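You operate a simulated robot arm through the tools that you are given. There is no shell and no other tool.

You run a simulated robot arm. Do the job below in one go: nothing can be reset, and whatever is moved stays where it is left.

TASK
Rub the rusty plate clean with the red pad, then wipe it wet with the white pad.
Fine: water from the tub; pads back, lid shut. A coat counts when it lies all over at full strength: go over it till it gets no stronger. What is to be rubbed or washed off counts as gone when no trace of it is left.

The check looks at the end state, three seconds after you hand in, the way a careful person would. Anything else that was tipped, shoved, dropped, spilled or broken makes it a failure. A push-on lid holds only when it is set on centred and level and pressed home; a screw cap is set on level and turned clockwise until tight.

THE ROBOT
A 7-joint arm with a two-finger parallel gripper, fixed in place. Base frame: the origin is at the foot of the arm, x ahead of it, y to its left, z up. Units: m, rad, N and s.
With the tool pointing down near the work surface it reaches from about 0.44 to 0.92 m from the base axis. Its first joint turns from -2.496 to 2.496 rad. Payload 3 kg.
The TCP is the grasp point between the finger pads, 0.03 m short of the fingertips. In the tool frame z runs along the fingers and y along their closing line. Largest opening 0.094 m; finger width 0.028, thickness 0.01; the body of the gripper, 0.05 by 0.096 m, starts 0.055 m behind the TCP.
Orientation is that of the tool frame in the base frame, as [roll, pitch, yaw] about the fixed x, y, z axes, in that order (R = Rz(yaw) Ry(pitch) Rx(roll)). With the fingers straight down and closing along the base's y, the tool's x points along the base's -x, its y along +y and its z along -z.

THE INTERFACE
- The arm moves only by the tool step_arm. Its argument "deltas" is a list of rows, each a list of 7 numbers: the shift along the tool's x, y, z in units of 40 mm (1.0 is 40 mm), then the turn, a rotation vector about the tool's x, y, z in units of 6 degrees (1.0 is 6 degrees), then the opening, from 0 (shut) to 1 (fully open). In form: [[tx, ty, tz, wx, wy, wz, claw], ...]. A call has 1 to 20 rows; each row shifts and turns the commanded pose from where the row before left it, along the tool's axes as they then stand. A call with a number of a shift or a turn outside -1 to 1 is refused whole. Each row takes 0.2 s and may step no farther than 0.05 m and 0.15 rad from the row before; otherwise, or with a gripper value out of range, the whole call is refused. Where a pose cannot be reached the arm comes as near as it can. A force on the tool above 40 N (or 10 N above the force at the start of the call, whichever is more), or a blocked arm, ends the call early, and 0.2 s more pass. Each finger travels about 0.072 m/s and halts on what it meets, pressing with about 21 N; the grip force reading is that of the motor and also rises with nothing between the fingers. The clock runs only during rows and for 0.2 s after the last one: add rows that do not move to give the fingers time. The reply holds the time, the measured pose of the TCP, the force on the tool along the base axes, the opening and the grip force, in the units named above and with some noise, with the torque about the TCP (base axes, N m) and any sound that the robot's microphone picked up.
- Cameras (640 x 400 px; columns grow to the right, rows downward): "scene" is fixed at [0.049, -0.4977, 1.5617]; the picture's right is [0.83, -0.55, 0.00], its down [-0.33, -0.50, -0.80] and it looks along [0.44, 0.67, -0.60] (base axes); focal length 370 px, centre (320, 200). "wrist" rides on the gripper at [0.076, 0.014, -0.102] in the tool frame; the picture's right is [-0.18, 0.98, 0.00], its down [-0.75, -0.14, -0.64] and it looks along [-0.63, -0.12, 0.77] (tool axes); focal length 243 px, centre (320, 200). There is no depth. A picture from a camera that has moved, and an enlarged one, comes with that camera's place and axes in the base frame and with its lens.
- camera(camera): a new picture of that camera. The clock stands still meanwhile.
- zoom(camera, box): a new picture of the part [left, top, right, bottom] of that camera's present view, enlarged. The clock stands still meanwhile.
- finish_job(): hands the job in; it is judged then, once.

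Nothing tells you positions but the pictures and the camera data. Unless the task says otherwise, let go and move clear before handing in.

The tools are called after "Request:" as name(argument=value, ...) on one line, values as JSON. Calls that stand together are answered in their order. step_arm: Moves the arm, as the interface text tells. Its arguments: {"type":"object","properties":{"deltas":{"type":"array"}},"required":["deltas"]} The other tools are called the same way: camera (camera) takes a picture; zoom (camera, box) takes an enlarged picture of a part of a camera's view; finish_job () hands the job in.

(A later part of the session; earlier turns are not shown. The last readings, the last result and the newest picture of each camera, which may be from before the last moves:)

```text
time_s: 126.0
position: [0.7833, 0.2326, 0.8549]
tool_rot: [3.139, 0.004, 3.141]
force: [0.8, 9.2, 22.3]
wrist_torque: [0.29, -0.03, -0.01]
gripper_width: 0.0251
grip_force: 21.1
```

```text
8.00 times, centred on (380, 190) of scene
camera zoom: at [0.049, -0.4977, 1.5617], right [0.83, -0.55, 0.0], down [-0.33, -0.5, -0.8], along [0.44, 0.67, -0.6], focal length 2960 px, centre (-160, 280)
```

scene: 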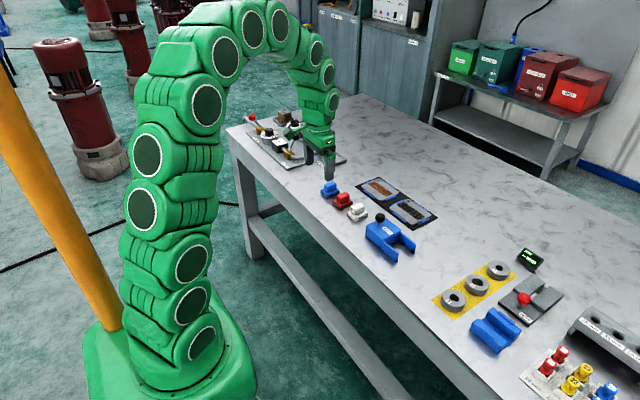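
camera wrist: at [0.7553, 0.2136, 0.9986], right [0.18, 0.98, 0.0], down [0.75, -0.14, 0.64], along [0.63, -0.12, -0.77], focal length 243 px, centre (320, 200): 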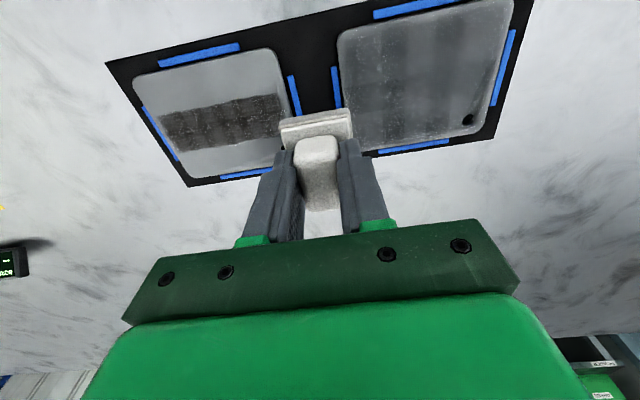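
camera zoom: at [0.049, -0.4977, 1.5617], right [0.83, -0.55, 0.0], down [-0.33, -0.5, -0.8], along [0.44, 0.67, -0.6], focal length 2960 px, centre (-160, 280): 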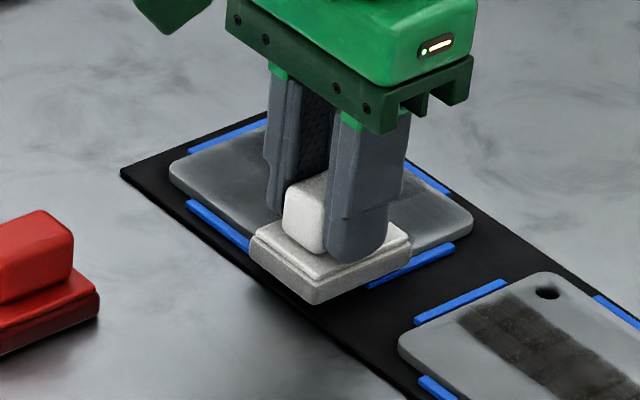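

The near margin is now wetting. I'll sweep back along the near edge to +y.

Request:
step_arm(deltas=[[0, -0.1, 0, 0, 0, 0, 0], [0, 0.2, 0, 0, 0, 0, 0], [0, 0.2, 0, 0, 0, 0, 0], [0, 0.2, 0, 0, 0, 0, 0], [0, 0.2, 0, 0, 0, 0, 0], [0, 0.2, 0, 0, 0, 0, 0], [0, 0.2, 0, 0, 0, 0, 0], [0, 0.2, 0, 0, 0, 0, 0], [0, 0.2, 0, 0, 0, 0, 0], [0, 0.2, 0, 0, 0, 0, 0], [0, 0.2, 0, 0, 0, 0, 0], [0, 0.2, 0, 0, 0, 0, 0], [0, 0.1, 0, 0, 0, 0, 0], [0, 0, 0, 0, 0, 0, 0]])

Request:
zoom(camera="wrist", box=[120, 50, 400, 220])

```text
time_s: 129.0
position: [0.7848, 0.3206, 0.8558]
tool_rot: [3.141, 0.004, 3.14]
force: [-1.5, -10.2, 28.1]
wrist_torque: [-0.59, -0.16, -0.12]
gripper_width: 0.0255
grip_force: 21.1
```

```text
2.29 times, centred on (260, 135) of wrist
camera zoom: at [0.7073, 0.3345, 0.9578], right [0.18, 0.98, 0.0], down [0.75, -0.14, 0.64], along [0.63, -0.12, -0.76], focal length 555 px, centre (457, 349)
```

zoom: 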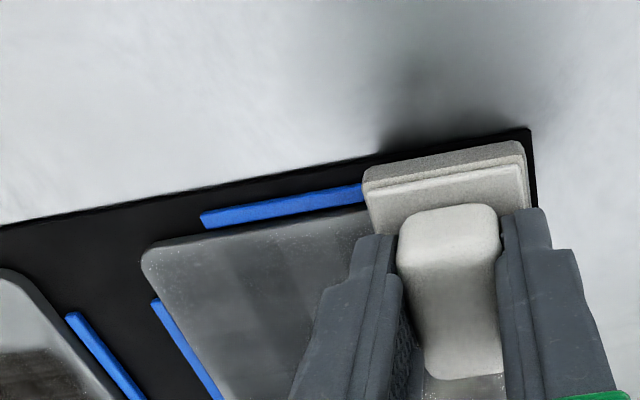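

Next, along the +y edge in x toward the far corner.

Request:
step_arm(deltas=[[-0.2, 0, -0.01, 0, 0, 0, 0], [-0.2, 0, 0, 0, 0, 0, 0], [-0.2, 0, 0, 0, 0, 0, 0], [-0.2, 0, 0, 0, 0, 0, 0], [-0.2, 0, 0, 0, 0, 0, 0], [-0.2, 0, 0, 0, 0, 0, 0], [-0.2, 0, 0, 0, 0, 0, 0], [-0.1, 0, 0, 0, 0, 0, 0], [0.2, 0, 0, 0, 0, 0, 0], [0.2, 0, 0, 0, 0, 0, 0], [0.2, 0, 0, 0, 0, 0, 0], [-0.2, 0, 0, 0, 0, 0, 0], [-0.2, 0, 0, 0, 0, 0, 0], [-0.2, 0, 0, 0, 0, 0, 0], [0, 0, 0, 0, 0, 0, 0]])

Request:
zoom(camera="wrist", box=[120, 0, 400, 170])

Request:
zoom(camera="scene", box=[350, 165, 410, 215])

```text
time_s: 129.7
position: [0.8032, 0.3229, 0.8565]
tool_rot: [3.138, 0.002, -3.141]
force: [-1.6, -1.3, 11.6]
wrist_torque: [-0.17, 0.26, -0.04]
gripper_width: 0.0254
grip_force: 20.9
stopped in row 3: the force on the tool passed its limit at 42 N (the readings are from after the stop); the commanded pose is now the measured one
```

```text
2.29 times, centred on (260, 85) of wrist
camera zoom: at [0.7253, 0.3364, 0.958], right [0.18, 0.98, 0.0], down [0.75, -0.14, 0.64], along [0.63, -0.11, -0.77], focal length 555 px, centre (457, 463)
```

zoom: 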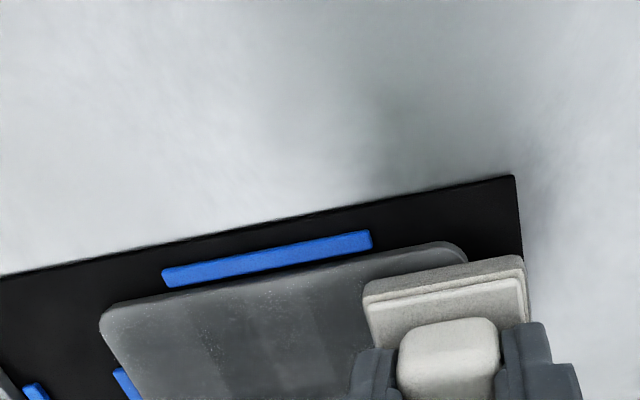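

```text
8.00 times, centred on (380, 190) of scene
camera zoom: at [0.049, -0.4977, 1.5617], right [0.83, -0.55, 0.0], down [-0.33, -0.5, -0.8], along [0.44, 0.67, -0.6], focal length 2960 px, centre (-160, 280)
```

zoom: 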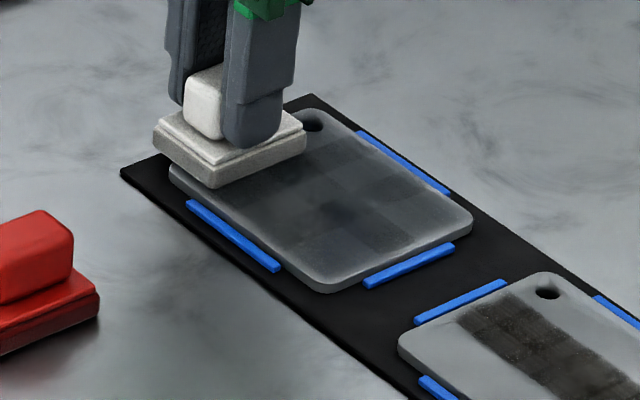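

Another brief spike; I continue along +x with slightly lighter pressure.

Request:
step_arm(deltas=[[-0.2, 0, -0.01, 0, 0, 0, 0], [-0.2, 0, 0, 0, 0, 0, 0], [-0.2, 0, 0, 0, 0, 0, 0], [-0.2, 0, 0, 0, 0, 0, 0], [-0.2, 0, 0, 0, 0, 0, 0], [0.2, 0, 0, 0, 0, 0, 0], [0.2, 0, 0, 0, 0, 0, 0], [0.2, 0, 0, 0, 0, 0, 0], [-0.2, 0, 0, 0, 0, 0, 0], [-0.2, 0, 0, 0, 0, 0, 0], [-0.2, 0, 0, 0, 0, 0, 0], [0, 0, 0, 0, 0, 0, 0]])

Request:
zoom(camera="wrist", box=[120, 0, 400, 170])

Request:
zoom(camera="scene", box=[350, 165, 410, 215])

```text
time_s: 132.3
position: [0.8418, 0.3232, 0.8548]
tool_rot: [3.139, 0.002, -3.138]
force: [-7.8, 1.1, 19.0]
wrist_torque: [-0.13, 0.17, -0.06]
gripper_width: 0.0249
grip_force: 21.3
```

```text
2.29 times, centred on (260, 85) of wrist
camera zoom: at [0.7648, 0.3365, 0.9581], right [0.18, 0.98, 0.0], down [0.75, -0.14, 0.64], along [0.63, -0.11, -0.77], focal length 555 px, centre (457, 463)
```

zoom: 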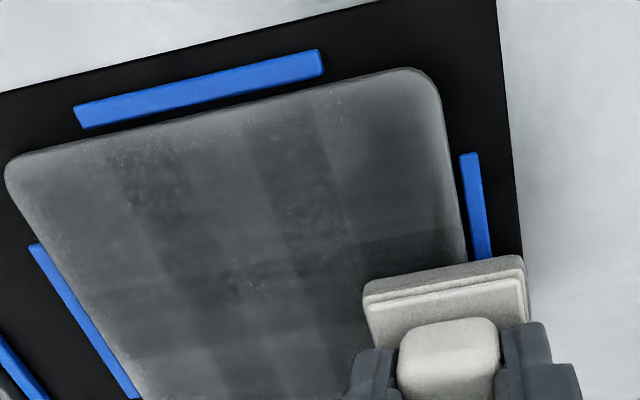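

```text
8.00 times, centred on (380, 190) of scene
camera zoom: at [0.049, -0.4977, 1.5617], right [0.83, -0.55, 0.0], down [-0.33, -0.5, -0.8], along [0.44, 0.67, -0.6], focal length 2960 px, centre (-160, 280)
```

zoom: 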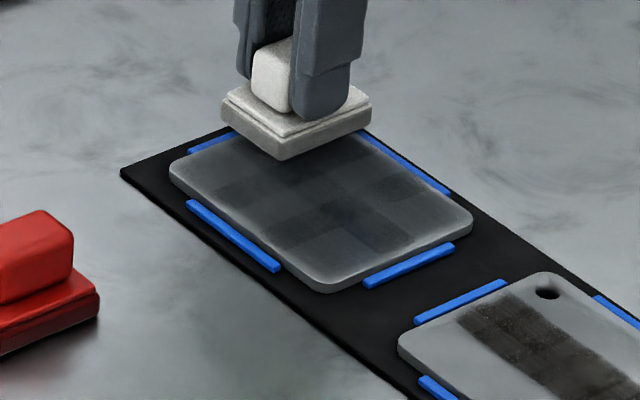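

The far and −y edges come next: sweep along the far edge toward −y.

Request:
step_arm(deltas=[[0, -0.2, 0, 0, 0, 0, 0], [0, -0.2, 0, 0, 0, 0, 0], [0, -0.2, 0, 0, 0, 0, 0], [0, -0.2, 0, 0, 0, 0, 0], [0, -0.2, 0, 0, 0, 0, 0], [0, -0.2, 0, 0, 0, 0, 0], [0, -0.2, 0, 0, 0, 0, 0], [0, -0.2, 0, 0, 0, 0, 0], [0, -0.2, 0, 0, 0, 0, 0], [0, -0.2, 0, 0, 0, 0, 0], [0, -0.2, 0, 0, 0, 0, 0], [0, -0.1, 0, 0, 0, 0, 0], [0, 0, 0, 0, 0, 0, 0]])

Request:
zoom(camera="wrist", box=[240, 0, 500, 160])

Request:
zoom(camera="scene", box=[350, 165, 410, 215])

```text
time_s: 135.1
position: [0.8414, 0.2307, 0.8556]
tool_rot: [3.137, 0.001, -3.137]
force: [-2.1, 7.6, 22.5]
wrist_torque: [0.34, 0.17, 0.01]
gripper_width: 0.025
grip_force: 20.9
```

```text
2.46 times, centred on (370, 80) of wrist
camera zoom: at [0.7648, 0.2447, 0.958], right [0.18, 0.98, 0.0], down [0.75, -0.14, 0.64], along [0.63, -0.11, -0.77], focal length 597 px, centre (197, 495)
```

zoom: 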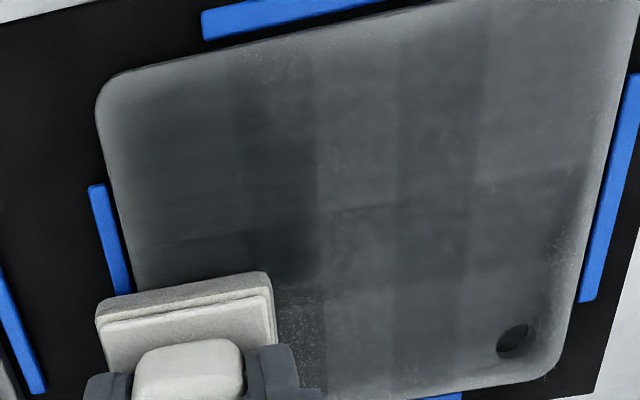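

```text
8.00 times, centred on (380, 190) of scene
camera zoom: at [0.049, -0.4977, 1.5617], right [0.83, -0.55, 0.0], down [-0.33, -0.5, -0.8], along [0.44, 0.67, -0.6], focal length 2960 px, centre (-160, 280)
```

zoom: 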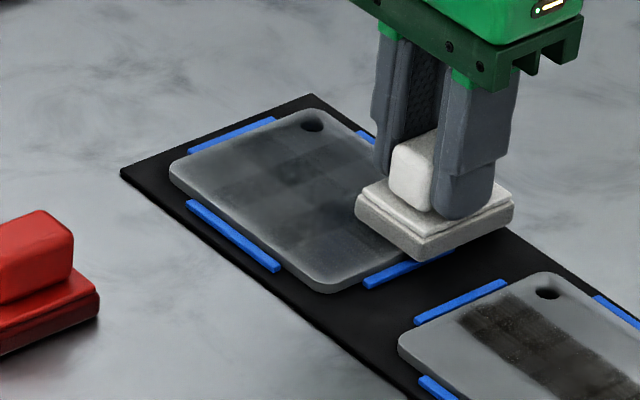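

Now along the −y edge back toward −x.

Request:
step_arm(deltas=[[0.2, 0, -0.005, 0, 0, 0, 0], [0.2, 0, 0, 0, 0, 0, 0], [0.2, 0, 0, 0, 0, 0, 0], [0.2, 0, 0, 0, 0, 0, 0], [0.2, 0, 0, 0, 0, 0, 0], [0.2, 0, 0, 0, 0, 0, 0], [0.2, 0, 0, 0, 0, 0, 0], [-0.2, 0, 0, 0, 0, 0, 0], [-0.2, 0, 0, 0, 0, 0, 0], [-0.2, 0, 0, 0, 0, 0, 0], [0, 0, 0, 0, 0, 0, 0]])

Request:
zoom(camera="scene", box=[350, 165, 410, 215])

```text
time_s: 137.5
position: [0.8112, 0.2291, 0.8565]
tool_rot: [3.137, 0.002, -3.14]
force: [-8.2, -0.1, 23.9]
wrist_torque: [-0.02, 0.4, 0.04]
gripper_width: 0.025
grip_force: 20.7
```

```text
8.00 times, centred on (380, 190) of scene
camera zoom: at [0.049, -0.4977, 1.5617], right [0.83, -0.55, 0.0], down [-0.33, -0.5, -0.8], along [0.44, 0.67, -0.6], focal length 2960 px, centre (-160, 280)
```

zoom: 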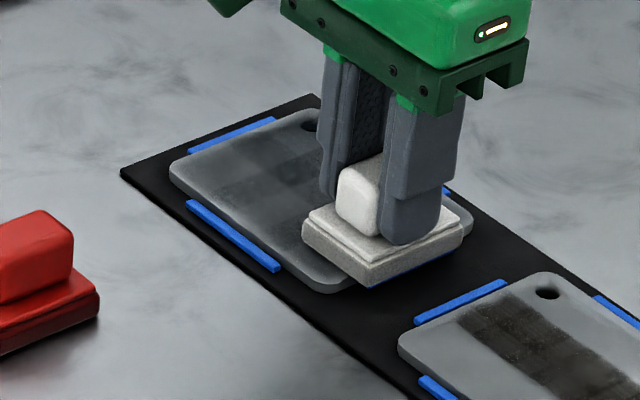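

Middle lane sweep toward +y.

Request:
step_arm(deltas=[[0, 0.2, -0.005, 0, 0, 0, 0], [0, 0.2, 0, 0, 0, 0, 0], [0, 0.2, 0, 0, 0, 0, 0], [0, 0.2, 0, 0, 0, 0, 0], [0, 0.2, 0, 0, 0, 0, 0], [0, 0.2, 0, 0, 0, 0, 0], [0, 0.2, 0, 0, 0, 0, 0], [0, 0.2, 0, 0, 0, 0, 0], [0, 0.2, 0, 0, 0, 0, 0], [0, 0.2, 0, 0, 0, 0, 0], [0, 0.2, 0, 0, 0, 0, 0], [0, 0.1, 0, 0, 0, 0, 0], [0, 0, 0, 0, 0, 0, 0]])

Request:
zoom(camera="scene", box=[350, 165, 410, 215])

```text
time_s: 140.3
position: [0.8088, 0.3216, 0.856]
tool_rot: [3.139, 0.001, -3.139]
force: [-3.0, -1.1, 6.1]
wrist_torque: [-0.12, 0.08, -0.03]
gripper_width: 0.0253
grip_force: 21.4
```

```text
8.00 times, centred on (380, 190) of scene
camera zoom: at [0.049, -0.4977, 1.5617], right [0.83, -0.55, 0.0], down [-0.33, -0.5, -0.8], along [0.44, 0.67, -0.6], focal length 2960 px, centre (-160, 280)
```

zoom: 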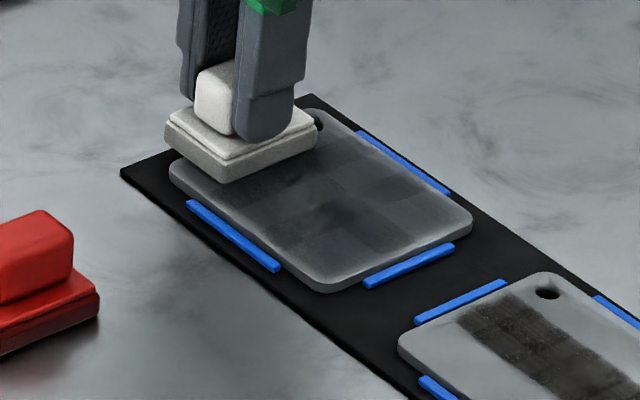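

I'll lift, take a clear reference look at the coat, then re-dip.

Request:
step_arm(deltas=[[0, 0, -0.6, 0, 0, 0, 0], [0, 0, -0.6, 0, 0, 0, 0], [0, 0, -0.4, 0, 0, 0, 0], [0, -0.9, 0, 0, 0, 0, 0], [0, -0.9, 0, 0, 0, 0, 0], [0.76, -0.2, 0, 0, 0, 0, 0], [0.76, -0.2, 0, 0, 0, 0, 0], [0.76, -0.2, 0, 0, 0, 0, 0], [0.76, -0.2, 0, 0, 0, 0, 0], [0.76, -0.2, 0, 0, 0, 0, 0], [0, 0, 0, 0, 0, 0, 0]])

Request:
zoom(camera="scene", box=[350, 165, 410, 215])

Request:
camera(camera="scene")

```text
time_s: 142.7
position: [0.6572, 0.2075, 0.92]
tool_rot: [3.137, 0.001, -3.14]
force: [0.3, -0.8, 0.4]
wrist_torque: [-0.02, 0.02, -0.01]
gripper_width: 0.0251
grip_force: 21.1
```

```text
8.00 times, centred on (380, 190) of scene
camera zoom: at [0.049, -0.4977, 1.5617], right [0.83, -0.55, 0.0], down [-0.33, -0.5, -0.8], along [0.44, 0.67, -0.6], focal length 2960 px, centre (-160, 280)
```

zoom: 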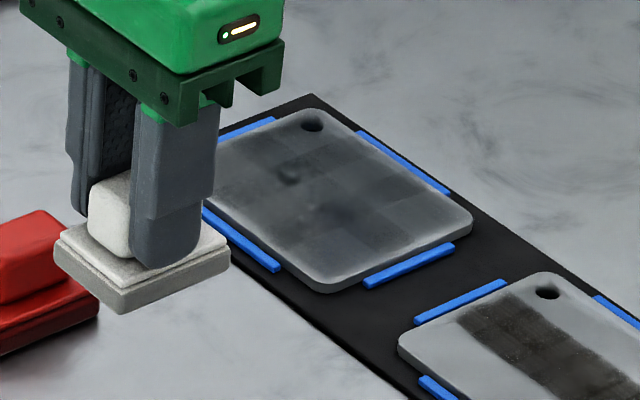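

```text
taken
```

scene: 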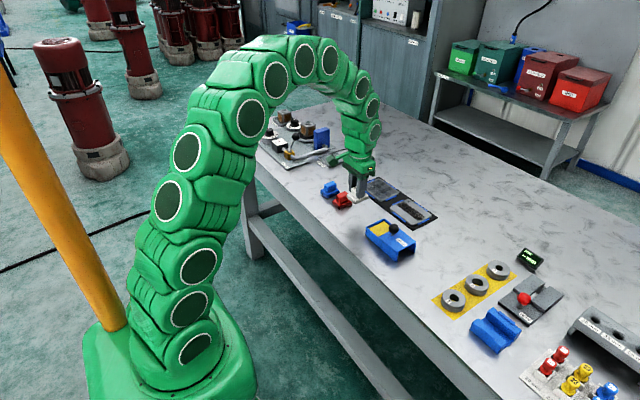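

The coat covers the plate, with a faint grid and lighter margins. I'll re-dip, go over everything again, and compare for any change.

Request:
step_arm(deltas=[[0, -0.96, 0, 0, 0, 0, 0], [0, -0.96, 0, 0, 0, 0, 0], [0, -0.96, 0, 0, 0, 0, 0], [0, 0, 0.3, 0, 0, 0, 0], [0, 0, 0.3, 0, 0, 0, 0], [0, 0, 0, 0, 0, 0, 0]])

Request:
zoom(camera="wrist", box=[220, 60, 420, 200])

Request:
zoom(camera="scene", box=[350, 165, 410, 215])

```text
time_s: 144.1
position: [0.6595, 0.0949, 0.8949]
tool_rot: [3.138, 0.003, -3.14]
force: [-0.3, 0.0, -0.6]
wrist_torque: [0.01, 0.01, 0.0]
gripper_width: 0.025
grip_force: 20.9
```

```text
2.86 times, centred on (320, 130) of wrist
camera zoom: at [0.5816, 0.1086, 0.9974], right [0.18, 0.98, 0.0], down [0.75, -0.14, 0.64], along [0.63, -0.11, -0.77], focal length 693 px, centre (320, 400)
```

zoom: 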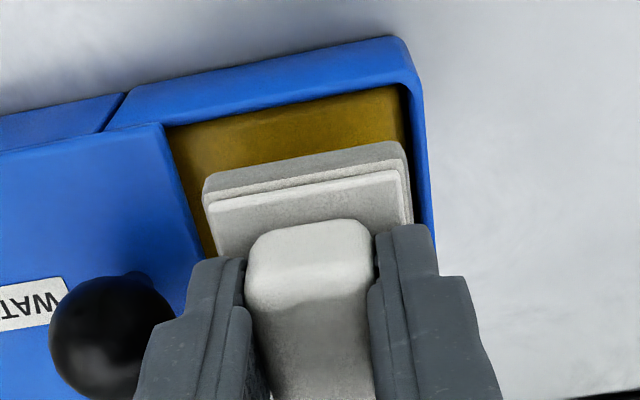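

```text
8.00 times, centred on (380, 190) of scene
camera zoom: at [0.049, -0.4977, 1.5617], right [0.83, -0.55, 0.0], down [-0.33, -0.5, -0.8], along [0.44, 0.67, -0.6], focal length 2960 px, centre (-160, 280)
```

zoom: 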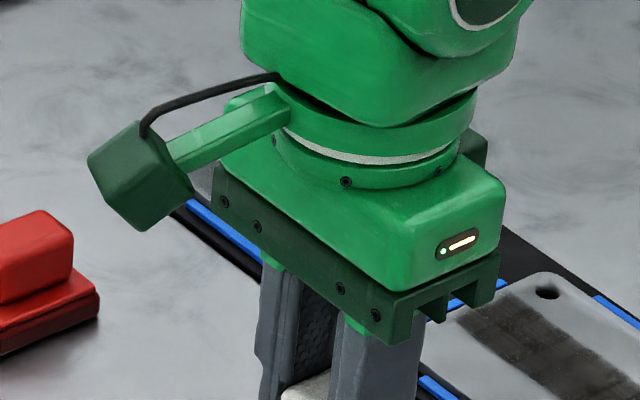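

I'm slightly too far +y, so I'll correct by −2.5 mm in y and −1.5 mm in x before lowering.

Request:
step_arm(deltas=[[0.04, -0.06, 0, 0, 0, 0, 0], [0, 0, 0.2, 0, 0, 0, 0], [0, 0, 0.1, 0, 0, 0, 0], [0, 0, 0.05, 0, 0, 0, 0], [0, 0, 0, 0, 0, 0, 0]])

Request:
zoom(camera="wrist", box=[220, 60, 420, 200])

```text
time_s: 145.3
position: [0.6561, 0.0922, 0.8815]
tool_rot: [3.138, 0.003, -3.14]
force: [0.3, 0.1, -0.5]
wrist_torque: [0.01, -0.03, -0.03]
gripper_width: 0.0252
grip_force: 20.7
```

```text
2.86 times, centred on (320, 130) of wrist
camera zoom: at [0.5797, 0.1068, 0.9837], right [0.18, 0.98, 0.0], down [0.75, -0.14, 0.64], along [0.63, -0.11, -0.77], focal length 693 px, centre (320, 400)
```

zoom: 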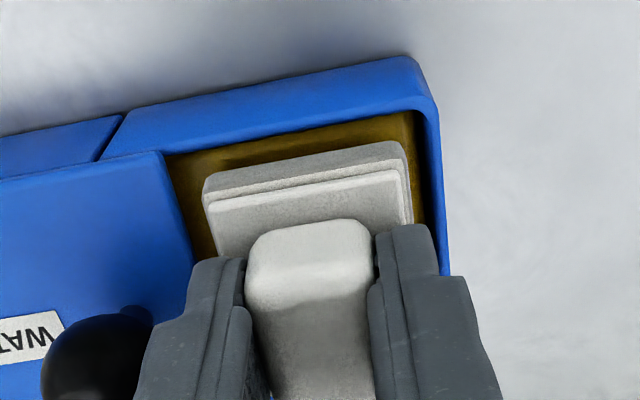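

Aligned. Lowering to contact.

Request:
step_arm(deltas=[[0, 0, 0.1, 0, 0, 0, 0], [0, 0, 0, 0, 0, 0, 0]])

Request:
step_arm(deltas=[[0, 0, 0.04, 0, 0, 0, 0], [0, 0, 0, 0, 0, 0, 0]])

```text
time_s: 145.9
position: [0.6558, 0.0923, 0.8762]
tool_rot: [3.138, 0.003, -3.139]
force: [0.0, 0.1, 0.1]
wrist_torque: [0.01, 0.0, -0.03]
gripper_width: 0.0252
grip_force: 21.2
```

```text
time_s: 146.5
position: [0.6562, 0.0935, 0.8772]
tool_rot: [3.137, 0.002, -3.139]
force: [-1.7, -0.8, 1.7]
wrist_torque: [-0.07, 0.08, -0.04]
gripper_width: 0.025
grip_force: 20.9
```

Request:
step_arm(deltas=[[0, 0, 0.02, 0, 0, 0, 0], [0, 0, 0, 0, 0, 0, 0], [0, 0, 0, 0, 0, 0, 0], [0, 0, 0, 0, 0, 0, 0], [0, 0, 0, 0, 0, 0, 0], [0, 0, 0, 0, 0, 0, 0], [0, 0, 0, 0, 0, 0, 0], [0, 0, 0, 0, 0, 0, 0], [0, 0, 0, 0, 0, 0, 0], [0, 0, 0, 0, 0, 0, 0], [0, 0, 0, 0, 0, 0, 0], [0, 0, 0, 0, 0, 0, 0], [0, 0, 0, 0, 0, 0, 0], [0, 0, 0, 0, 0, 0, 0], [0, 0, 0, 0, 0, 0, 0], [0, 0, 0, 0, 0, 0, 0]])

Request:
zoom(camera="wrist", box=[220, 60, 420, 200])

```text
time_s: 149.9
position: [0.6574, 0.0929, 0.8755]
tool_rot: [3.137, 0.004, -3.141]
force: [2.5, -0.6, 36.1]
wrist_torque: [-0.11, -0.07, 0.0]
gripper_width: 0.0253
grip_force: 21.2
```

```text
2.86 times, centred on (320, 130) of wrist
camera zoom: at [0.5797, 0.1069, 0.9779], right [0.18, 0.98, 0.0], down [0.75, -0.14, 0.64], along [0.63, -0.11, -0.77], focal length 693 px, centre (320, 400)
```

zoom: 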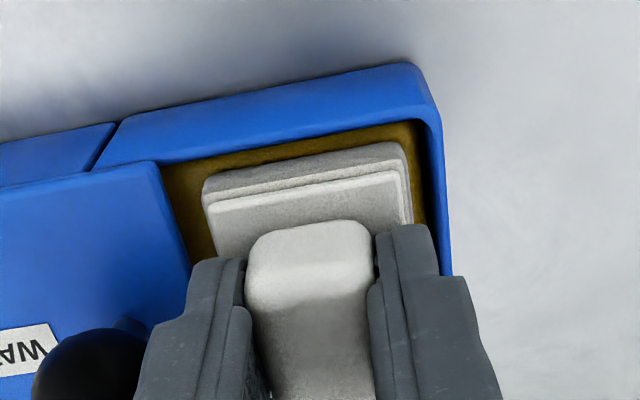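

Soaked. I'll lift and go back over the plate.

Request:
step_arm(deltas=[[0, 0, -0.1, 0, 0, 0, 0], [0, 0, -0.3, 0, 0, 0, 0], [0, 0, -0.4, 0, 0, 0, 0], [0, 0, -0.33, 0, 0, 0, 0], [0, 0.975, 0, 0, 0, 0, 0], [0, 0.975, 0, 0, 0, 0, 0], [0, 0.975, 0, 0, 0, 0, 0], [-0.853, 0.40625, 0, 0, 0, 0, 0], [-0.853, 0.40625, 0, 0, 0, 0, 0], [-0.853, 0.40625, 0, 0, 0, 0, 0], [-0.853, 0.40625, 0, 0, 0, 0, 0], [0, 0, 0.5, 0, 0, 0, 0], [0, 0, 0.5, 0, 0, 0, 0], [0, 0, 0.4, 0, 0, 0, 0], [0, 0, 0.1, 0, 0, 0, 0], [0, 0, 0, 0, 0, 0, 0]])

```text
time_s: 153.3
position: [0.7922, 0.275, 0.8613]
tool_rot: [3.138, 0.001, -3.141]
force: [-0.9, -0.4, -0.4]
wrist_torque: [0.01, 0.04, -0.01]
gripper_width: 0.0253
grip_force: 20.8
```

Request:
step_arm(deltas=[[0, 0, 0.1, 0, 0, 0, 0], [0, 0, 0.02, 0, 0, 0, 0], [0, 0, 0, 0, 0, 0, 0]])

Request:
step_arm(deltas=[[0, 0, 0.025, 0, 0, 0, 0], [0, 0, 0, 0, 0, 0, 0]])

```text
time_s: 154.1
position: [0.7924, 0.2756, 0.8565]
tool_rot: [3.138, 0.001, -3.14]
force: [-0.8, -0.4, -0.4]
wrist_torque: [-0.04, 0.01, -0.02]
gripper_width: 0.025
grip_force: 21.0
```

```text
time_s: 154.7
position: [0.7926, 0.275, 0.8561]
tool_rot: [3.139, 0.003, -3.141]
force: [-1.6, -2.6, 12.9]
wrist_torque: [-0.21, 0.14, 0.02]
gripper_width: 0.0251
grip_force: 21.5
```

Contact at 13 N. Raster: near lane toward +y.

Request:
step_arm(deltas=[[0.1, 0.1, 0, 0, 0, 0, 0], [0, 0.2, 0, 0, 0, 0, 0], [0, 0.2, 0, 0, 0, 0, 0], [0, 0.2, 0, 0, 0, 0, 0], [0, 0.2, 0, 0, 0, 0, 0], [0, 0.2, 0, 0, 0, 0, 0], [0, 0.05, 0, 0, 0, 0, 0], [0, 0, 0, 0, 0, 0, 0]])

```text
time_s: 156.5
position: [0.7897, 0.3205, 0.8551]
tool_rot: [3.139, 0.003, -3.141]
force: [-4.5, -11.2, 27.0]
wrist_torque: [-0.55, 0.02, -0.13]
gripper_width: 0.025
grip_force: 20.6
```

Request:
step_arm(deltas=[[0, -0.2, -0.005, 0, 0, 0, 0], [0, -0.2, 0, 0, 0, 0, 0], [0, -0.2, 0, 0, 0, 0, 0], [0, -0.2, 0, 0, 0, 0, 0], [0, -0.2, 0, 0, 0, 0, 0], [0, -0.2, 0, 0, 0, 0, 0], [0, -0.2, 0, 0, 0, 0, 0], [0, -0.2, 0, 0, 0, 0, 0], [0, -0.2, 0, 0, 0, 0, 0], [0, -0.2, 0, 0, 0, 0, 0], [0, -0.2, 0, 0, 0, 0, 0], [0, -0.05, 0, 0, 0, 0, 0], [0, 0, 0, 0, 0, 0, 0]])

Request:
zoom(camera="wrist", box=[240, 60, 500, 220])

Request:
zoom(camera="scene", box=[350, 165, 410, 215])

```text
time_s: 159.3
position: [0.7874, 0.2302, 0.8553]
tool_rot: [3.141, 0.003, -3.139]
force: [-1.7, 7.0, 18.6]
wrist_torque: [0.29, -0.04, 0.03]
gripper_width: 0.0252
grip_force: 20.9
```

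```text
2.46 times, centred on (370, 140) of wrist
camera zoom: at [0.7114, 0.2446, 0.958], right [0.18, 0.98, 0.0], down [0.75, -0.14, 0.64], along [0.63, -0.11, -0.77], focal length 597 px, centre (197, 348)
```

zoom: 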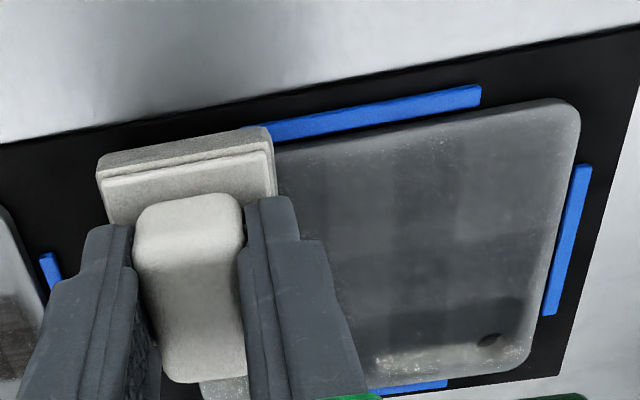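

```text
8.00 times, centred on (380, 190) of scene
camera zoom: at [0.049, -0.4977, 1.5617], right [0.83, -0.55, 0.0], down [-0.33, -0.5, -0.8], along [0.44, 0.67, -0.6], focal length 2960 px, centre (-160, 280)
```

zoom: 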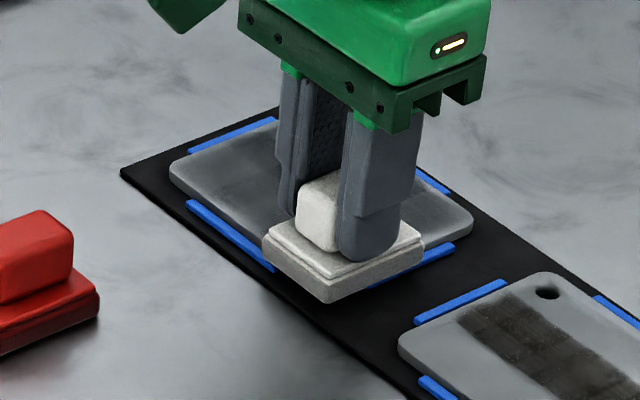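

Lane A looks uniform. Shift to the middle lane and sweep.

Request:
step_arm(deltas=[[-0.2, 0, 0, 0, 0, 0, 0], [-0.2, 0, 0, 0, 0, 0, 0], [-0.2, 0, 0, 0, 0, 0, 0], [0, 0.2, 0, 0, 0, 0, 0], [0, 0.2, 0, 0, 0, 0, 0], [0, 0.2, 0, 0, 0, 0, 0], [0, 0.2, 0, 0, 0, 0, 0], [0, 0.2, 0, 0, 0, 0, 0], [0, 0.2, 0, 0, 0, 0, 0], [0, 0.2, 0, 0, 0, 0, 0], [0, 0.2, 0, 0, 0, 0, 0], [0, 0.2, 0, 0, 0, 0, 0], [0, 0.2, 0, 0, 0, 0, 0], [0, 0.2, 0, 0, 0, 0, 0], [0, 0.05, 0, 0, 0, 0, 0], [0, 0, 0, 0, 0, 0, 0]])

Request:
zoom(camera="scene", box=[350, 165, 410, 215])

```text
time_s: 160.0
position: [0.8073, 0.2321, 0.8554]
tool_rot: [3.138, 0.005, -3.138]
force: [-2.9, -0.9, 17.3]
wrist_torque: [-0.11, 0.28, 0.03]
gripper_width: 0.0251
grip_force: 21.1
stopped in row 3: the force on the tool passed its limit at 41 N (the readings are from after the stop); the commanded pose is now the measured one
```

```text
8.00 times, centred on (380, 190) of scene
camera zoom: at [0.049, -0.4977, 1.5617], right [0.83, -0.55, 0.0], down [-0.33, -0.5, -0.8], along [0.44, 0.67, -0.6], focal length 2960 px, centre (-160, 280)
```

zoom: 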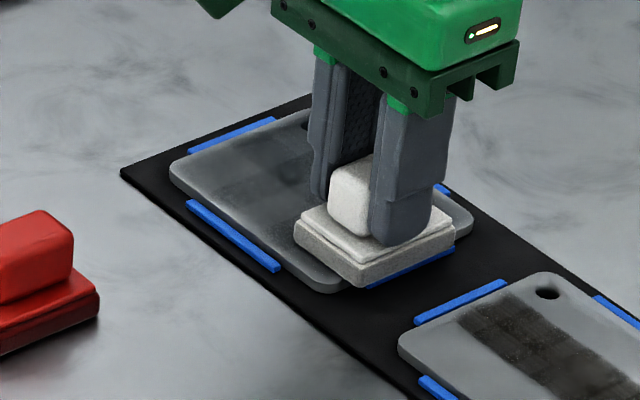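

Request:
step_arm(deltas=[[-0.1, 0, -0.01, 0, 0, 0, 0], [0, 0.2, 0, 0, 0, 0, 0], [0, 0.2, 0, 0, 0, 0, 0], [0, 0.2, 0, 0, 0, 0, 0], [0, 0.2, 0, 0, 0, 0, 0], [0, 0.2, 0, 0, 0, 0, 0], [0, 0.2, 0, 0, 0, 0, 0], [0, 0.2, 0, 0, 0, 0, 0], [0, 0.2, 0, 0, 0, 0, 0], [0, 0.2, 0, 0, 0, 0, 0], [0, 0.2, 0, 0, 0, 0, 0], [0, 0.2, 0, 0, 0, 0, 0], [0, 0, 0, 0, 0, 0, 0]])

Request:
zoom(camera="scene", box=[350, 165, 410, 215])

```text
time_s: 162.8
position: [0.8115, 0.32, 0.8558]
tool_rot: [3.137, -0.001, -3.139]
force: [-1.9, -2.3, 9.8]
wrist_torque: [-0.16, 0.14, -0.03]
gripper_width: 0.0253
grip_force: 20.9
```

```text
8.00 times, centred on (380, 190) of scene
camera zoom: at [0.049, -0.4977, 1.5617], right [0.83, -0.55, 0.0], down [-0.33, -0.5, -0.8], along [0.44, 0.67, -0.6], focal length 2960 px, centre (-160, 280)
```

zoom: 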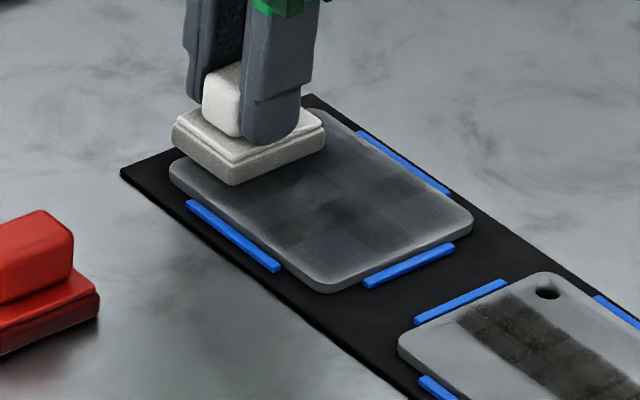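

Far lane: shift +x, then sweep toward −y.

Request:
step_arm(deltas=[[-0.2, 0, 0, 0, 0, 0, 0], [-0.2, 0, 0, 0, 0, 0, 0], [-0.2, 0, 0, 0, 0, 0, 0], [-0.17, 0, 0, 0, 0, 0, 0], [0, -0.2, 0, 0, 0, 0, 0], [0, -0.2, 0, 0, 0, 0, 0], [0, -0.2, 0, 0, 0, 0, 0], [0, -0.2, 0, 0, 0, 0, 0], [0, -0.2, 0, 0, 0, 0, 0], [0, -0.2, 0, 0, 0, 0, 0], [0, -0.2, 0, 0, 0, 0, 0], [0, -0.2, 0, 0, 0, 0, 0], [0, -0.2, 0, 0, 0, 0, 0], [0, -0.2, 0, 0, 0, 0, 0], [0, -0.2, 0, 0, 0, 0, 0], [0, 0, 0, 0, 0, 0, 0]])

Request:
zoom(camera="scene", box=[350, 165, 410, 215])

Request:
zoom(camera="wrist", box=[240, 0, 500, 160])

```text
time_s: 166.2
position: [0.842, 0.2328, 0.8555]
tool_rot: [3.139, 0.003, -3.139]
force: [-2.1, 3.9, 16.1]
wrist_torque: [0.12, 0.16, 0.0]
gripper_width: 0.0252
grip_force: 21.6
```

```text
8.00 times, centred on (380, 190) of scene
camera zoom: at [0.049, -0.4977, 1.5617], right [0.83, -0.55, 0.0], down [-0.33, -0.5, -0.8], along [0.44, 0.67, -0.6], focal length 2960 px, centre (-160, 280)
```

zoom: 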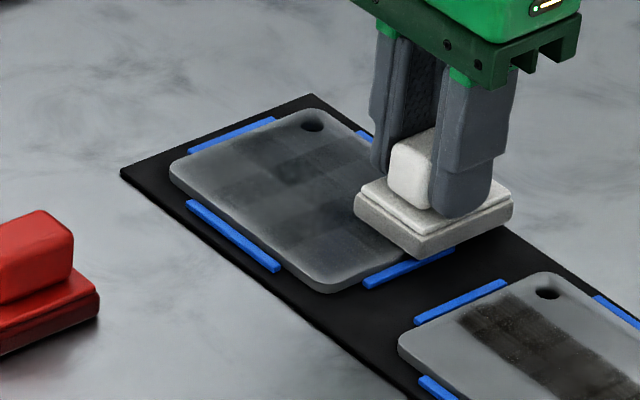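

```text
2.46 times, centred on (370, 80) of wrist
camera zoom: at [0.765, 0.2461, 0.9582], right [0.18, 0.98, 0.0], down [0.75, -0.14, 0.64], along [0.63, -0.11, -0.77], focal length 597 px, centre (197, 495)
```

zoom: 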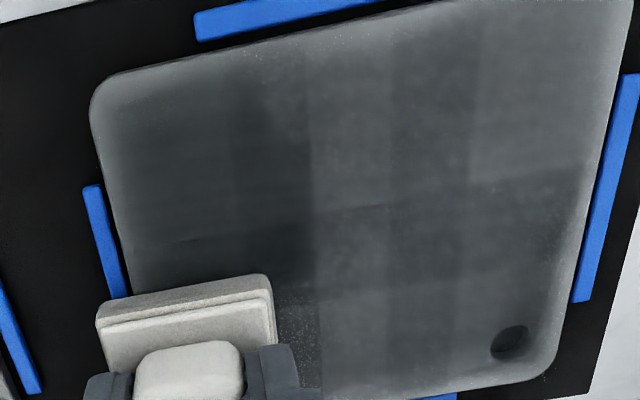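

This looks the same as in the identical view before the re-dip, so the coat seems saturated. I'll do one more full set of passes for certainty: far lane back to +y.

Request:
step_arm(deltas=[[0, -0.08, 0, 0, 0, 0, 0], [0, 0.2, 0, 0, 0, 0, 0], [0, 0.2, 0, 0, 0, 0, 0], [0, 0.2, 0, 0, 0, 0, 0], [0, 0.2, 0, 0, 0, 0, 0], [0, 0.2, 0, 0, 0, 0, 0], [0, 0.2, 0, 0, 0, 0, 0], [0, 0.2, 0, 0, 0, 0, 0], [0, 0.2, 0, 0, 0, 0, 0], [0, 0.2, 0, 0, 0, 0, 0], [0, 0.2, 0, 0, 0, 0, 0], [0, 0.2, 0, 0, 0, 0, 0], [0, 0.08, 0, 0, 0, 0, 0], [0, 0, 0, 0, 0, 0, 0]])

Request:
zoom(camera="scene", box=[350, 165, 410, 215])

```text
time_s: 169.2
position: [0.8399, 0.319, 0.8557]
tool_rot: [3.137, 0.0, -3.139]
force: [-0.2, -6.3, 10.9]
wrist_torque: [-0.32, -0.15, -0.08]
gripper_width: 0.0251
grip_force: 21.1
```

```text
8.00 times, centred on (380, 190) of scene
camera zoom: at [0.049, -0.4977, 1.5617], right [0.83, -0.55, 0.0], down [-0.33, -0.5, -0.8], along [0.44, 0.67, -0.6], focal length 2960 px, centre (-160, 280)
```

zoom: 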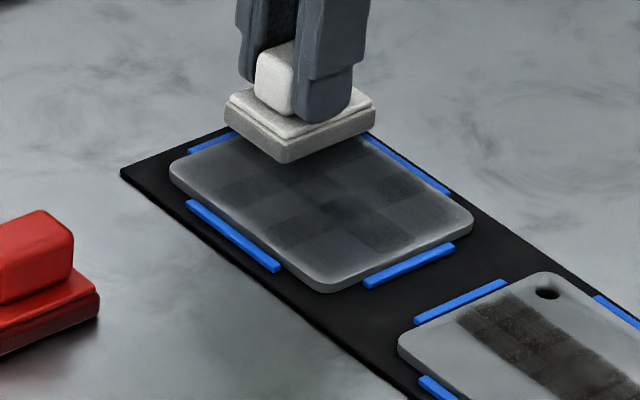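

Middle lane back to −y.

Request:
step_arm(deltas=[[0.2, 0, 0, 0, 0, 0, 0], [0.2, 0, 0, 0, 0, 0, 0], [0.2, 0, 0, 0, 0, 0, 0], [0.15, 0, 0, 0, 0, 0, 0], [0, -0.2, 0, 0, 0, 0, 0], [0, -0.2, 0, 0, 0, 0, 0], [0, -0.2, 0, 0, 0, 0, 0], [0, -0.2, 0, 0, 0, 0, 0], [0, -0.2, 0, 0, 0, 0, 0], [0, -0.2, 0, 0, 0, 0, 0], [0, -0.2, 0, 0, 0, 0, 0], [0, -0.2, 0, 0, 0, 0, 0], [0, -0.2, 0, 0, 0, 0, 0], [0, -0.2, 0, 0, 0, 0, 0], [0, -0.2, 0, 0, 0, 0, 0], [0, 0, 0, 0, 0, 0, 0]])

```text
time_s: 172.6
position: [0.8125, 0.2317, 0.8544]
tool_rot: [3.14, 0.003, -3.139]
force: [1.9, 3.2, 6.8]
wrist_torque: [0.1, -0.03, -0.01]
gripper_width: 0.0252
grip_force: 21.0
```

Near lane to +y, with slightly more pressure.

Request:
step_arm(deltas=[[0.2, 0, 0.008, 0, 0, 0, 0], [0.2, 0, 0, 0, 0, 0, 0], [0.2, 0, 0, 0, 0, 0, 0], [0.05, -0.05, 0, 0, 0, 0, 0], [0, 0.2, 0, 0, 0, 0, 0], [0, 0.2, 0, 0, 0, 0, 0], [0, 0.2, 0, 0, 0, 0, 0], [0, 0.2, 0, 0, 0, 0, 0], [0, 0.2, 0, 0, 0, 0, 0], [0, 0.2, 0, 0, 0, 0, 0], [0, 0.2, 0, 0, 0, 0, 0], [0, 0.2, 0, 0, 0, 0, 0], [0, 0.2, 0, 0, 0, 0, 0], [0, 0.2, 0, 0, 0, 0, 0], [0, 0.2, 0, 0, 0, 0, 0], [0, 0.05, 0, 0, 0, 0, 0], [0, 0, 0, 0, 0, 0, 0]])

Request:
zoom(camera="scene", box=[350, 165, 410, 215])

```text
time_s: 174.8
position: [0.7863, 0.2772, 0.8552]
tool_rot: [3.138, 0.004, -3.14]
force: [-4.2, -1.5, 13.1]
wrist_torque: [-0.1, 0.22, 0.0]
gripper_width: 0.0251
grip_force: 20.6
stopped in row 11: the force on the tool passed its limit at 41 N (the readings are from after the stop); the commanded pose is now the measured one
```

```text
8.00 times, centred on (380, 190) of scene
camera zoom: at [0.049, -0.4977, 1.5617], right [0.83, -0.55, 0.0], down [-0.33, -0.5, -0.8], along [0.44, 0.67, -0.6], focal length 2960 px, centre (-160, 280)
```

zoom: 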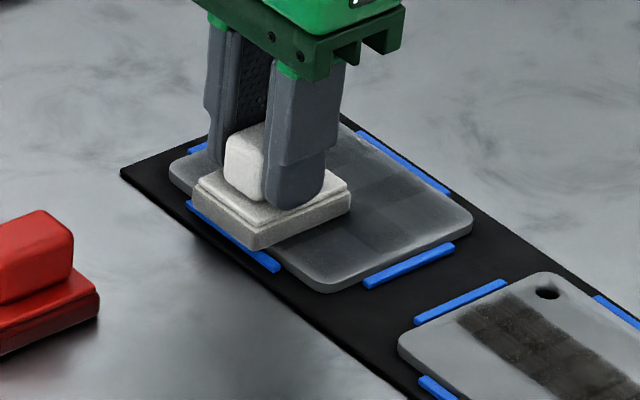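

Request:
step_arm(deltas=[[0, 0.2, -0.01, 0, 0, 0, 0], [0, 0.2, 0, 0, 0, 0, 0], [0, 0.2, 0, 0, 0, 0, 0], [0, 0.2, 0, 0, 0, 0, 0], [0, 0.2, 0, 0, 0, 0, 0], [0, 0.1, 0, 0, 0, 0, 0], [-0.2, 0, 0, 0, 0, 0, 0], [-0.2, 0, 0, 0, 0, 0, 0], [-0.2, 0, 0, 0, 0, 0, 0], [-0.2, 0, 0, 0, 0, 0, 0], [0, 0, 0, 0, 0, 0, 0]])

```text
time_s: 177.2
position: [0.8192, 0.3196, 0.8564]
tool_rot: [3.139, 0.002, -3.139]
force: [0.1, 0.0, -0.3]
wrist_torque: [-0.01, 0.03, -0.01]
gripper_width: 0.0251
grip_force: 21.0
```

Now I'll lift, retreat to the same spot as before and compare the coat.

Request:
step_arm(deltas=[[0, 0, -0.6, 0, 0, 0, 0], [0, 0, -0.6, 0, 0, 0, 0], [0, 0, -0.4, 0, 0, 0, 0], [0, -0.9, 0, 0, 0, 0, 0], [0, -0.9, 0, 0, 0, 0, 0], [0.81, -0.2, 0, 0, 0, 0, 0], [0.81, -0.2, 0, 0, 0, 0, 0], [0.81, -0.2, 0, 0, 0, 0, 0], [0.81, -0.2, 0, 0, 0, 0, 0], [0.81, -0.2, 0, 0, 0, 0, 0], [0, 0, 0, 0, 0, 0, 0]])

Request:
zoom(camera="scene", box=[350, 165, 410, 215])

Request:
camera(camera="wrist")

```text
time_s: 179.6
position: [0.6569, 0.2074, 0.9189]
tool_rot: [3.14, 0.001, -3.139]
force: [-0.2, 0.2, -0.1]
wrist_torque: [-0.03, 0.03, 0.01]
gripper_width: 0.0252
grip_force: 20.6
```

```text
8.00 times, centred on (380, 190) of scene
camera zoom: at [0.049, -0.4977, 1.5617], right [0.83, -0.55, 0.0], down [-0.33, -0.5, -0.8], along [0.44, 0.67, -0.6], focal length 2960 px, centre (-160, 280)
```

zoom: 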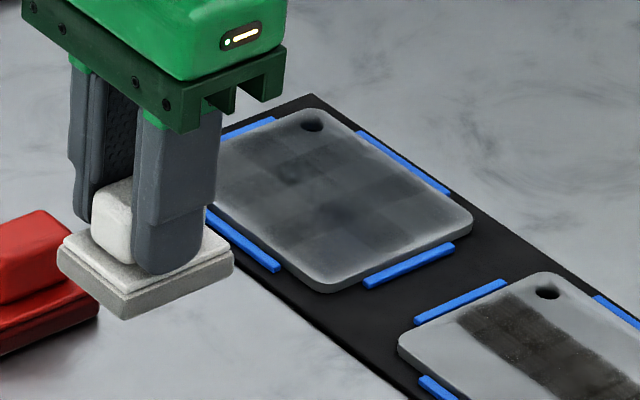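

```text
taken
camera wrist: at [0.58, 0.2206, 1.0206], right [0.18, 0.98, 0.0], down [0.75, -0.14, 0.64], along [0.63, -0.12, -0.77], focal length 243 px, centre (320, 200)
```

wrist: 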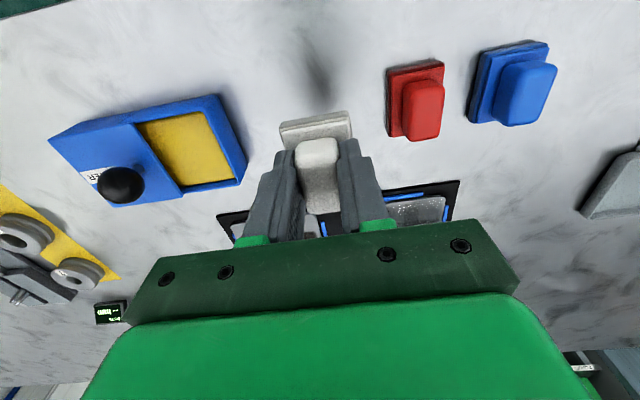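

Request:
zoom(camera="scene", box=[365, 175, 413, 205])

Request:
zoom(camera="scene", box=[393, 195, 441, 230])

```text
13.33 times, centred on (389, 190) of scene
camera zoom: at [0.049, -0.4977, 1.5617], right [0.83, -0.55, 0.0], down [-0.33, -0.5, -0.8], along [0.44, 0.67, -0.6], focal length 4934 px, centre (-600, 333)
```

zoom: 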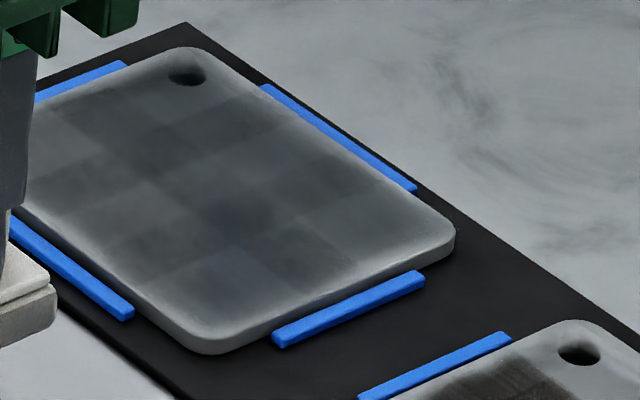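

```text
11.43 times, centred on (417, 212) of scene
camera zoom: at [0.049, -0.4977, 1.5617], right [0.83, -0.55, 0.0], down [-0.33, -0.5, -0.8], along [0.44, 0.67, -0.6], focal length 4229 px, centre (-789, 57)
```

zoom: 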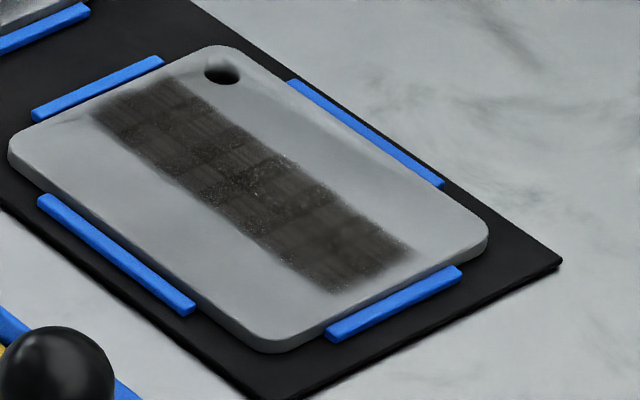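

The faint checkered grid also appears on the untouched soot strip, so it is a feature of the surface layers and not unevenness; the soft fade at the edges is the same all round. The pad is still wet, so I'll do one final perimeter pass over the far edge and ends, which got the fewest strokes.

Request:
step_arm(deltas=[[-0.81, 0.2, 0, 0, 0, 0, 0], [-0.81, 0.2, 0, 0, 0, 0, 0], [-0.81, 0.2, 0, 0, 0, 0, 0], [-0.81, 0.2, 0, 0, 0, 0, 0], [-0.81, 0.2, 0, 0, 0, 0, 0], [-0.5, 0.85, 0, 0, 0, 0, 0], [0, 0.85, 0, 0, 0, 0, 0], [0, 0, 0.5, 0, 0, 0, 0], [0, 0, 0.5, 0, 0, 0, 0], [0, 0, 0.4, 0, 0, 0, 0], [0, 0, 0.1, 0, 0, 0, 0], [0, 0, 0, 0, 0, 0, 0]])

```text
time_s: 182.2
position: [0.8395, 0.3172, 0.8593]
tool_rot: [3.139, 0.002, -3.139]
force: [0.7, 0.4, -0.3]
wrist_torque: [0.01, -0.01, -0.01]
gripper_width: 0.0253
grip_force: 20.7
```

Request:
step_arm(deltas=[[0, 0, 0.08, 0, 0, 0, 0], [0, 0, 0, 0, 0, 0, 0]])

Request:
step_arm(deltas=[[0, 0, 0.025, 0, 0, 0, 0], [0, 0, 0, 0, 0, 0, 0]])

```text
time_s: 182.8
position: [0.8396, 0.3167, 0.8575]
tool_rot: [3.139, 0.004, -3.14]
force: [0.0, -0.6, -0.3]
wrist_torque: [-0.03, -0.02, 0.04]
gripper_width: 0.025
grip_force: 21.2
```

```text
time_s: 183.4
position: [0.8389, 0.3152, 0.8569]
tool_rot: [3.137, 0.004, -3.139]
force: [0.2, -0.3, 0.0]
wrist_torque: [0.0, -0.03, -0.03]
gripper_width: 0.025
grip_force: 21.3
```

Request:
step_arm(deltas=[[0, 0, 0.025, 0, 0, 0, 0], [0, 0, 0, 0, 0, 0, 0]])

```text
time_s: 184.0
position: [0.8386, 0.3166, 0.8556]
tool_rot: [3.137, 0.004, -3.14]
force: [1.3, 1.6, 7.5]
wrist_torque: [-0.12, 0.06, 0.03]
gripper_width: 0.0251
grip_force: 21.5
```

Contact. Strokes along the +y end.

Request:
step_arm(deltas=[[0, 0.1, 0.012, 0, 0, 0, 0], [0.2, 0, 0, 0, 0, 0, 0], [0.2, 0, 0, 0, 0, 0, 0], [0.2, 0, 0, 0, 0, 0, 0], [0.2, 0, 0, 0, 0, 0, 0], [0.2, 0, 0, 0, 0, 0, 0], [0.2, 0, 0, 0, 0, 0, 0], [0.1, 0, 0, 0, 0, 0, 0], [-0.2, 0, 0, 0, 0, 0, 0], [-0.2, 0, 0, 0, 0, 0, 0], [-0.2, 0, 0, 0, 0, 0, 0], [-0.2, 0, 0, 0, 0, 0, 0], [-0.2, 0, 0, 0, 0, 0, 0], [-0.2, 0, 0, 0, 0, 0, 0], [-0.2, 0, 0, 0, 0, 0, 0], [0, 0, 0, 0, 0, 0, 0]])

```text
time_s: 185.9
position: [0.7883, 0.3202, 0.8546]
tool_rot: [3.14, 0.001, -3.14]
force: [-1.4, -1.4, 7.6]
wrist_torque: [-0.04, 0.2, 0.04]
gripper_width: 0.0256
grip_force: 20.7
stopped in row 9: the force on the tool passed its limit at 44 N (the readings are from after the stop); the commanded pose is now the measured one
```

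Request:
step_arm(deltas=[[-0.15, 0, -0.005, 0, 0, 0, 0], [-0.2, 0, 0, 0, 0, 0, 0], [-0.2, 0, 0, 0, 0, 0, 0], [-0.2, 0, 0, 0, 0, 0, 0], [-0.2, 0, 0, 0, 0, 0, 0], [-0.2, 0, 0, 0, 0, 0, 0], [-0.2, 0, 0, 0, 0, 0, 0], [0, 0, 0, 0, 0, 0, 0]])

```text
time_s: 187.7
position: [0.8425, 0.3213, 0.8558]
tool_rot: [3.141, 0.002, -3.139]
force: [-5.6, 2.2, 14.3]
wrist_torque: [0.06, 0.13, 0.05]
gripper_width: 0.0251
grip_force: 20.6
```

Next the far edge toward −y.

Request:
step_arm(deltas=[[0, -0.2, 0, 0, 0, 0, 0], [0, -0.2, 0, 0, 0, 0, 0], [0, -0.2, 0, 0, 0, 0, 0], [0, -0.2, 0, 0, 0, 0, 0], [0, -0.2, 0, 0, 0, 0, 0], [0, -0.2, 0, 0, 0, 0, 0], [0, -0.2, 0, 0, 0, 0, 0], [0, -0.2, 0, 0, 0, 0, 0], [0, -0.2, 0, 0, 0, 0, 0], [0, -0.2, 0, 0, 0, 0, 0], [0, -0.2, 0, 0, 0, 0, 0], [0, 0, 0, 0, 0, 0, 0]])

```text
time_s: 190.3
position: [0.8429, 0.2326, 0.8557]
tool_rot: [3.14, 0.001, -3.14]
force: [-3.3, 7.7, 24.4]
wrist_torque: [0.41, 0.21, 0.01]
gripper_width: 0.0255
grip_force: 21.3
```

−y end strokes toward −x.

Request:
step_arm(deltas=[[0.1, -0.05, -0.008, 0, 0, 0, 0], [0.2, 0, 0, 0, 0, 0, 0], [0.2, 0, 0, 0, 0, 0, 0], [0.2, 0, 0, 0, 0, 0, 0], [0.2, 0, 0, 0, 0, 0, 0], [0.2, 0, 0, 0, 0, 0, 0], [0.2, 0, 0, 0, 0, 0, 0], [0.05, 0, 0, 0, 0, 0, 0], [0, 0, 0, 0, 0, 0, 0]])

```text
time_s: 192.3
position: [0.7888, 0.2317, 0.8563]
tool_rot: [-3.141, 0.001, -3.14]
force: [2.9, -1.0, 14.1]
wrist_torque: [0.15, -0.19, -0.03]
gripper_width: 0.0251
grip_force: 21.2
```

Near edge to +y, the last stroke.

Request:
step_arm(deltas=[[0, 0.2, -0.005, 0, 0, 0, 0], [0, 0.2, 0, 0, 0, 0, 0], [0, 0.2, 0, 0, 0, 0, 0], [0, 0.2, 0, 0, 0, 0, 0], [0, 0.2, 0, 0, 0, 0, 0], [0, 0.2, 0, 0, 0, 0, 0], [0, 0.2, 0, 0, 0, 0, 0], [0, 0.2, 0, 0, 0, 0, 0], [0, 0.2, 0, 0, 0, 0, 0], [0, 0.2, 0, 0, 0, 0, 0], [0, 0.2, 0, 0, 0, 0, 0], [0, 0, 0, 0, 0, 0, 0]])

```text
time_s: 194.9
position: [0.7865, 0.3188, 0.8554]
tool_rot: [3.14, 0.0, -3.139]
force: [-2.4, -6.2, 11.0]
wrist_torque: [-0.16, 0.12, 0.02]
gripper_width: 0.0254
grip_force: 21.2
```

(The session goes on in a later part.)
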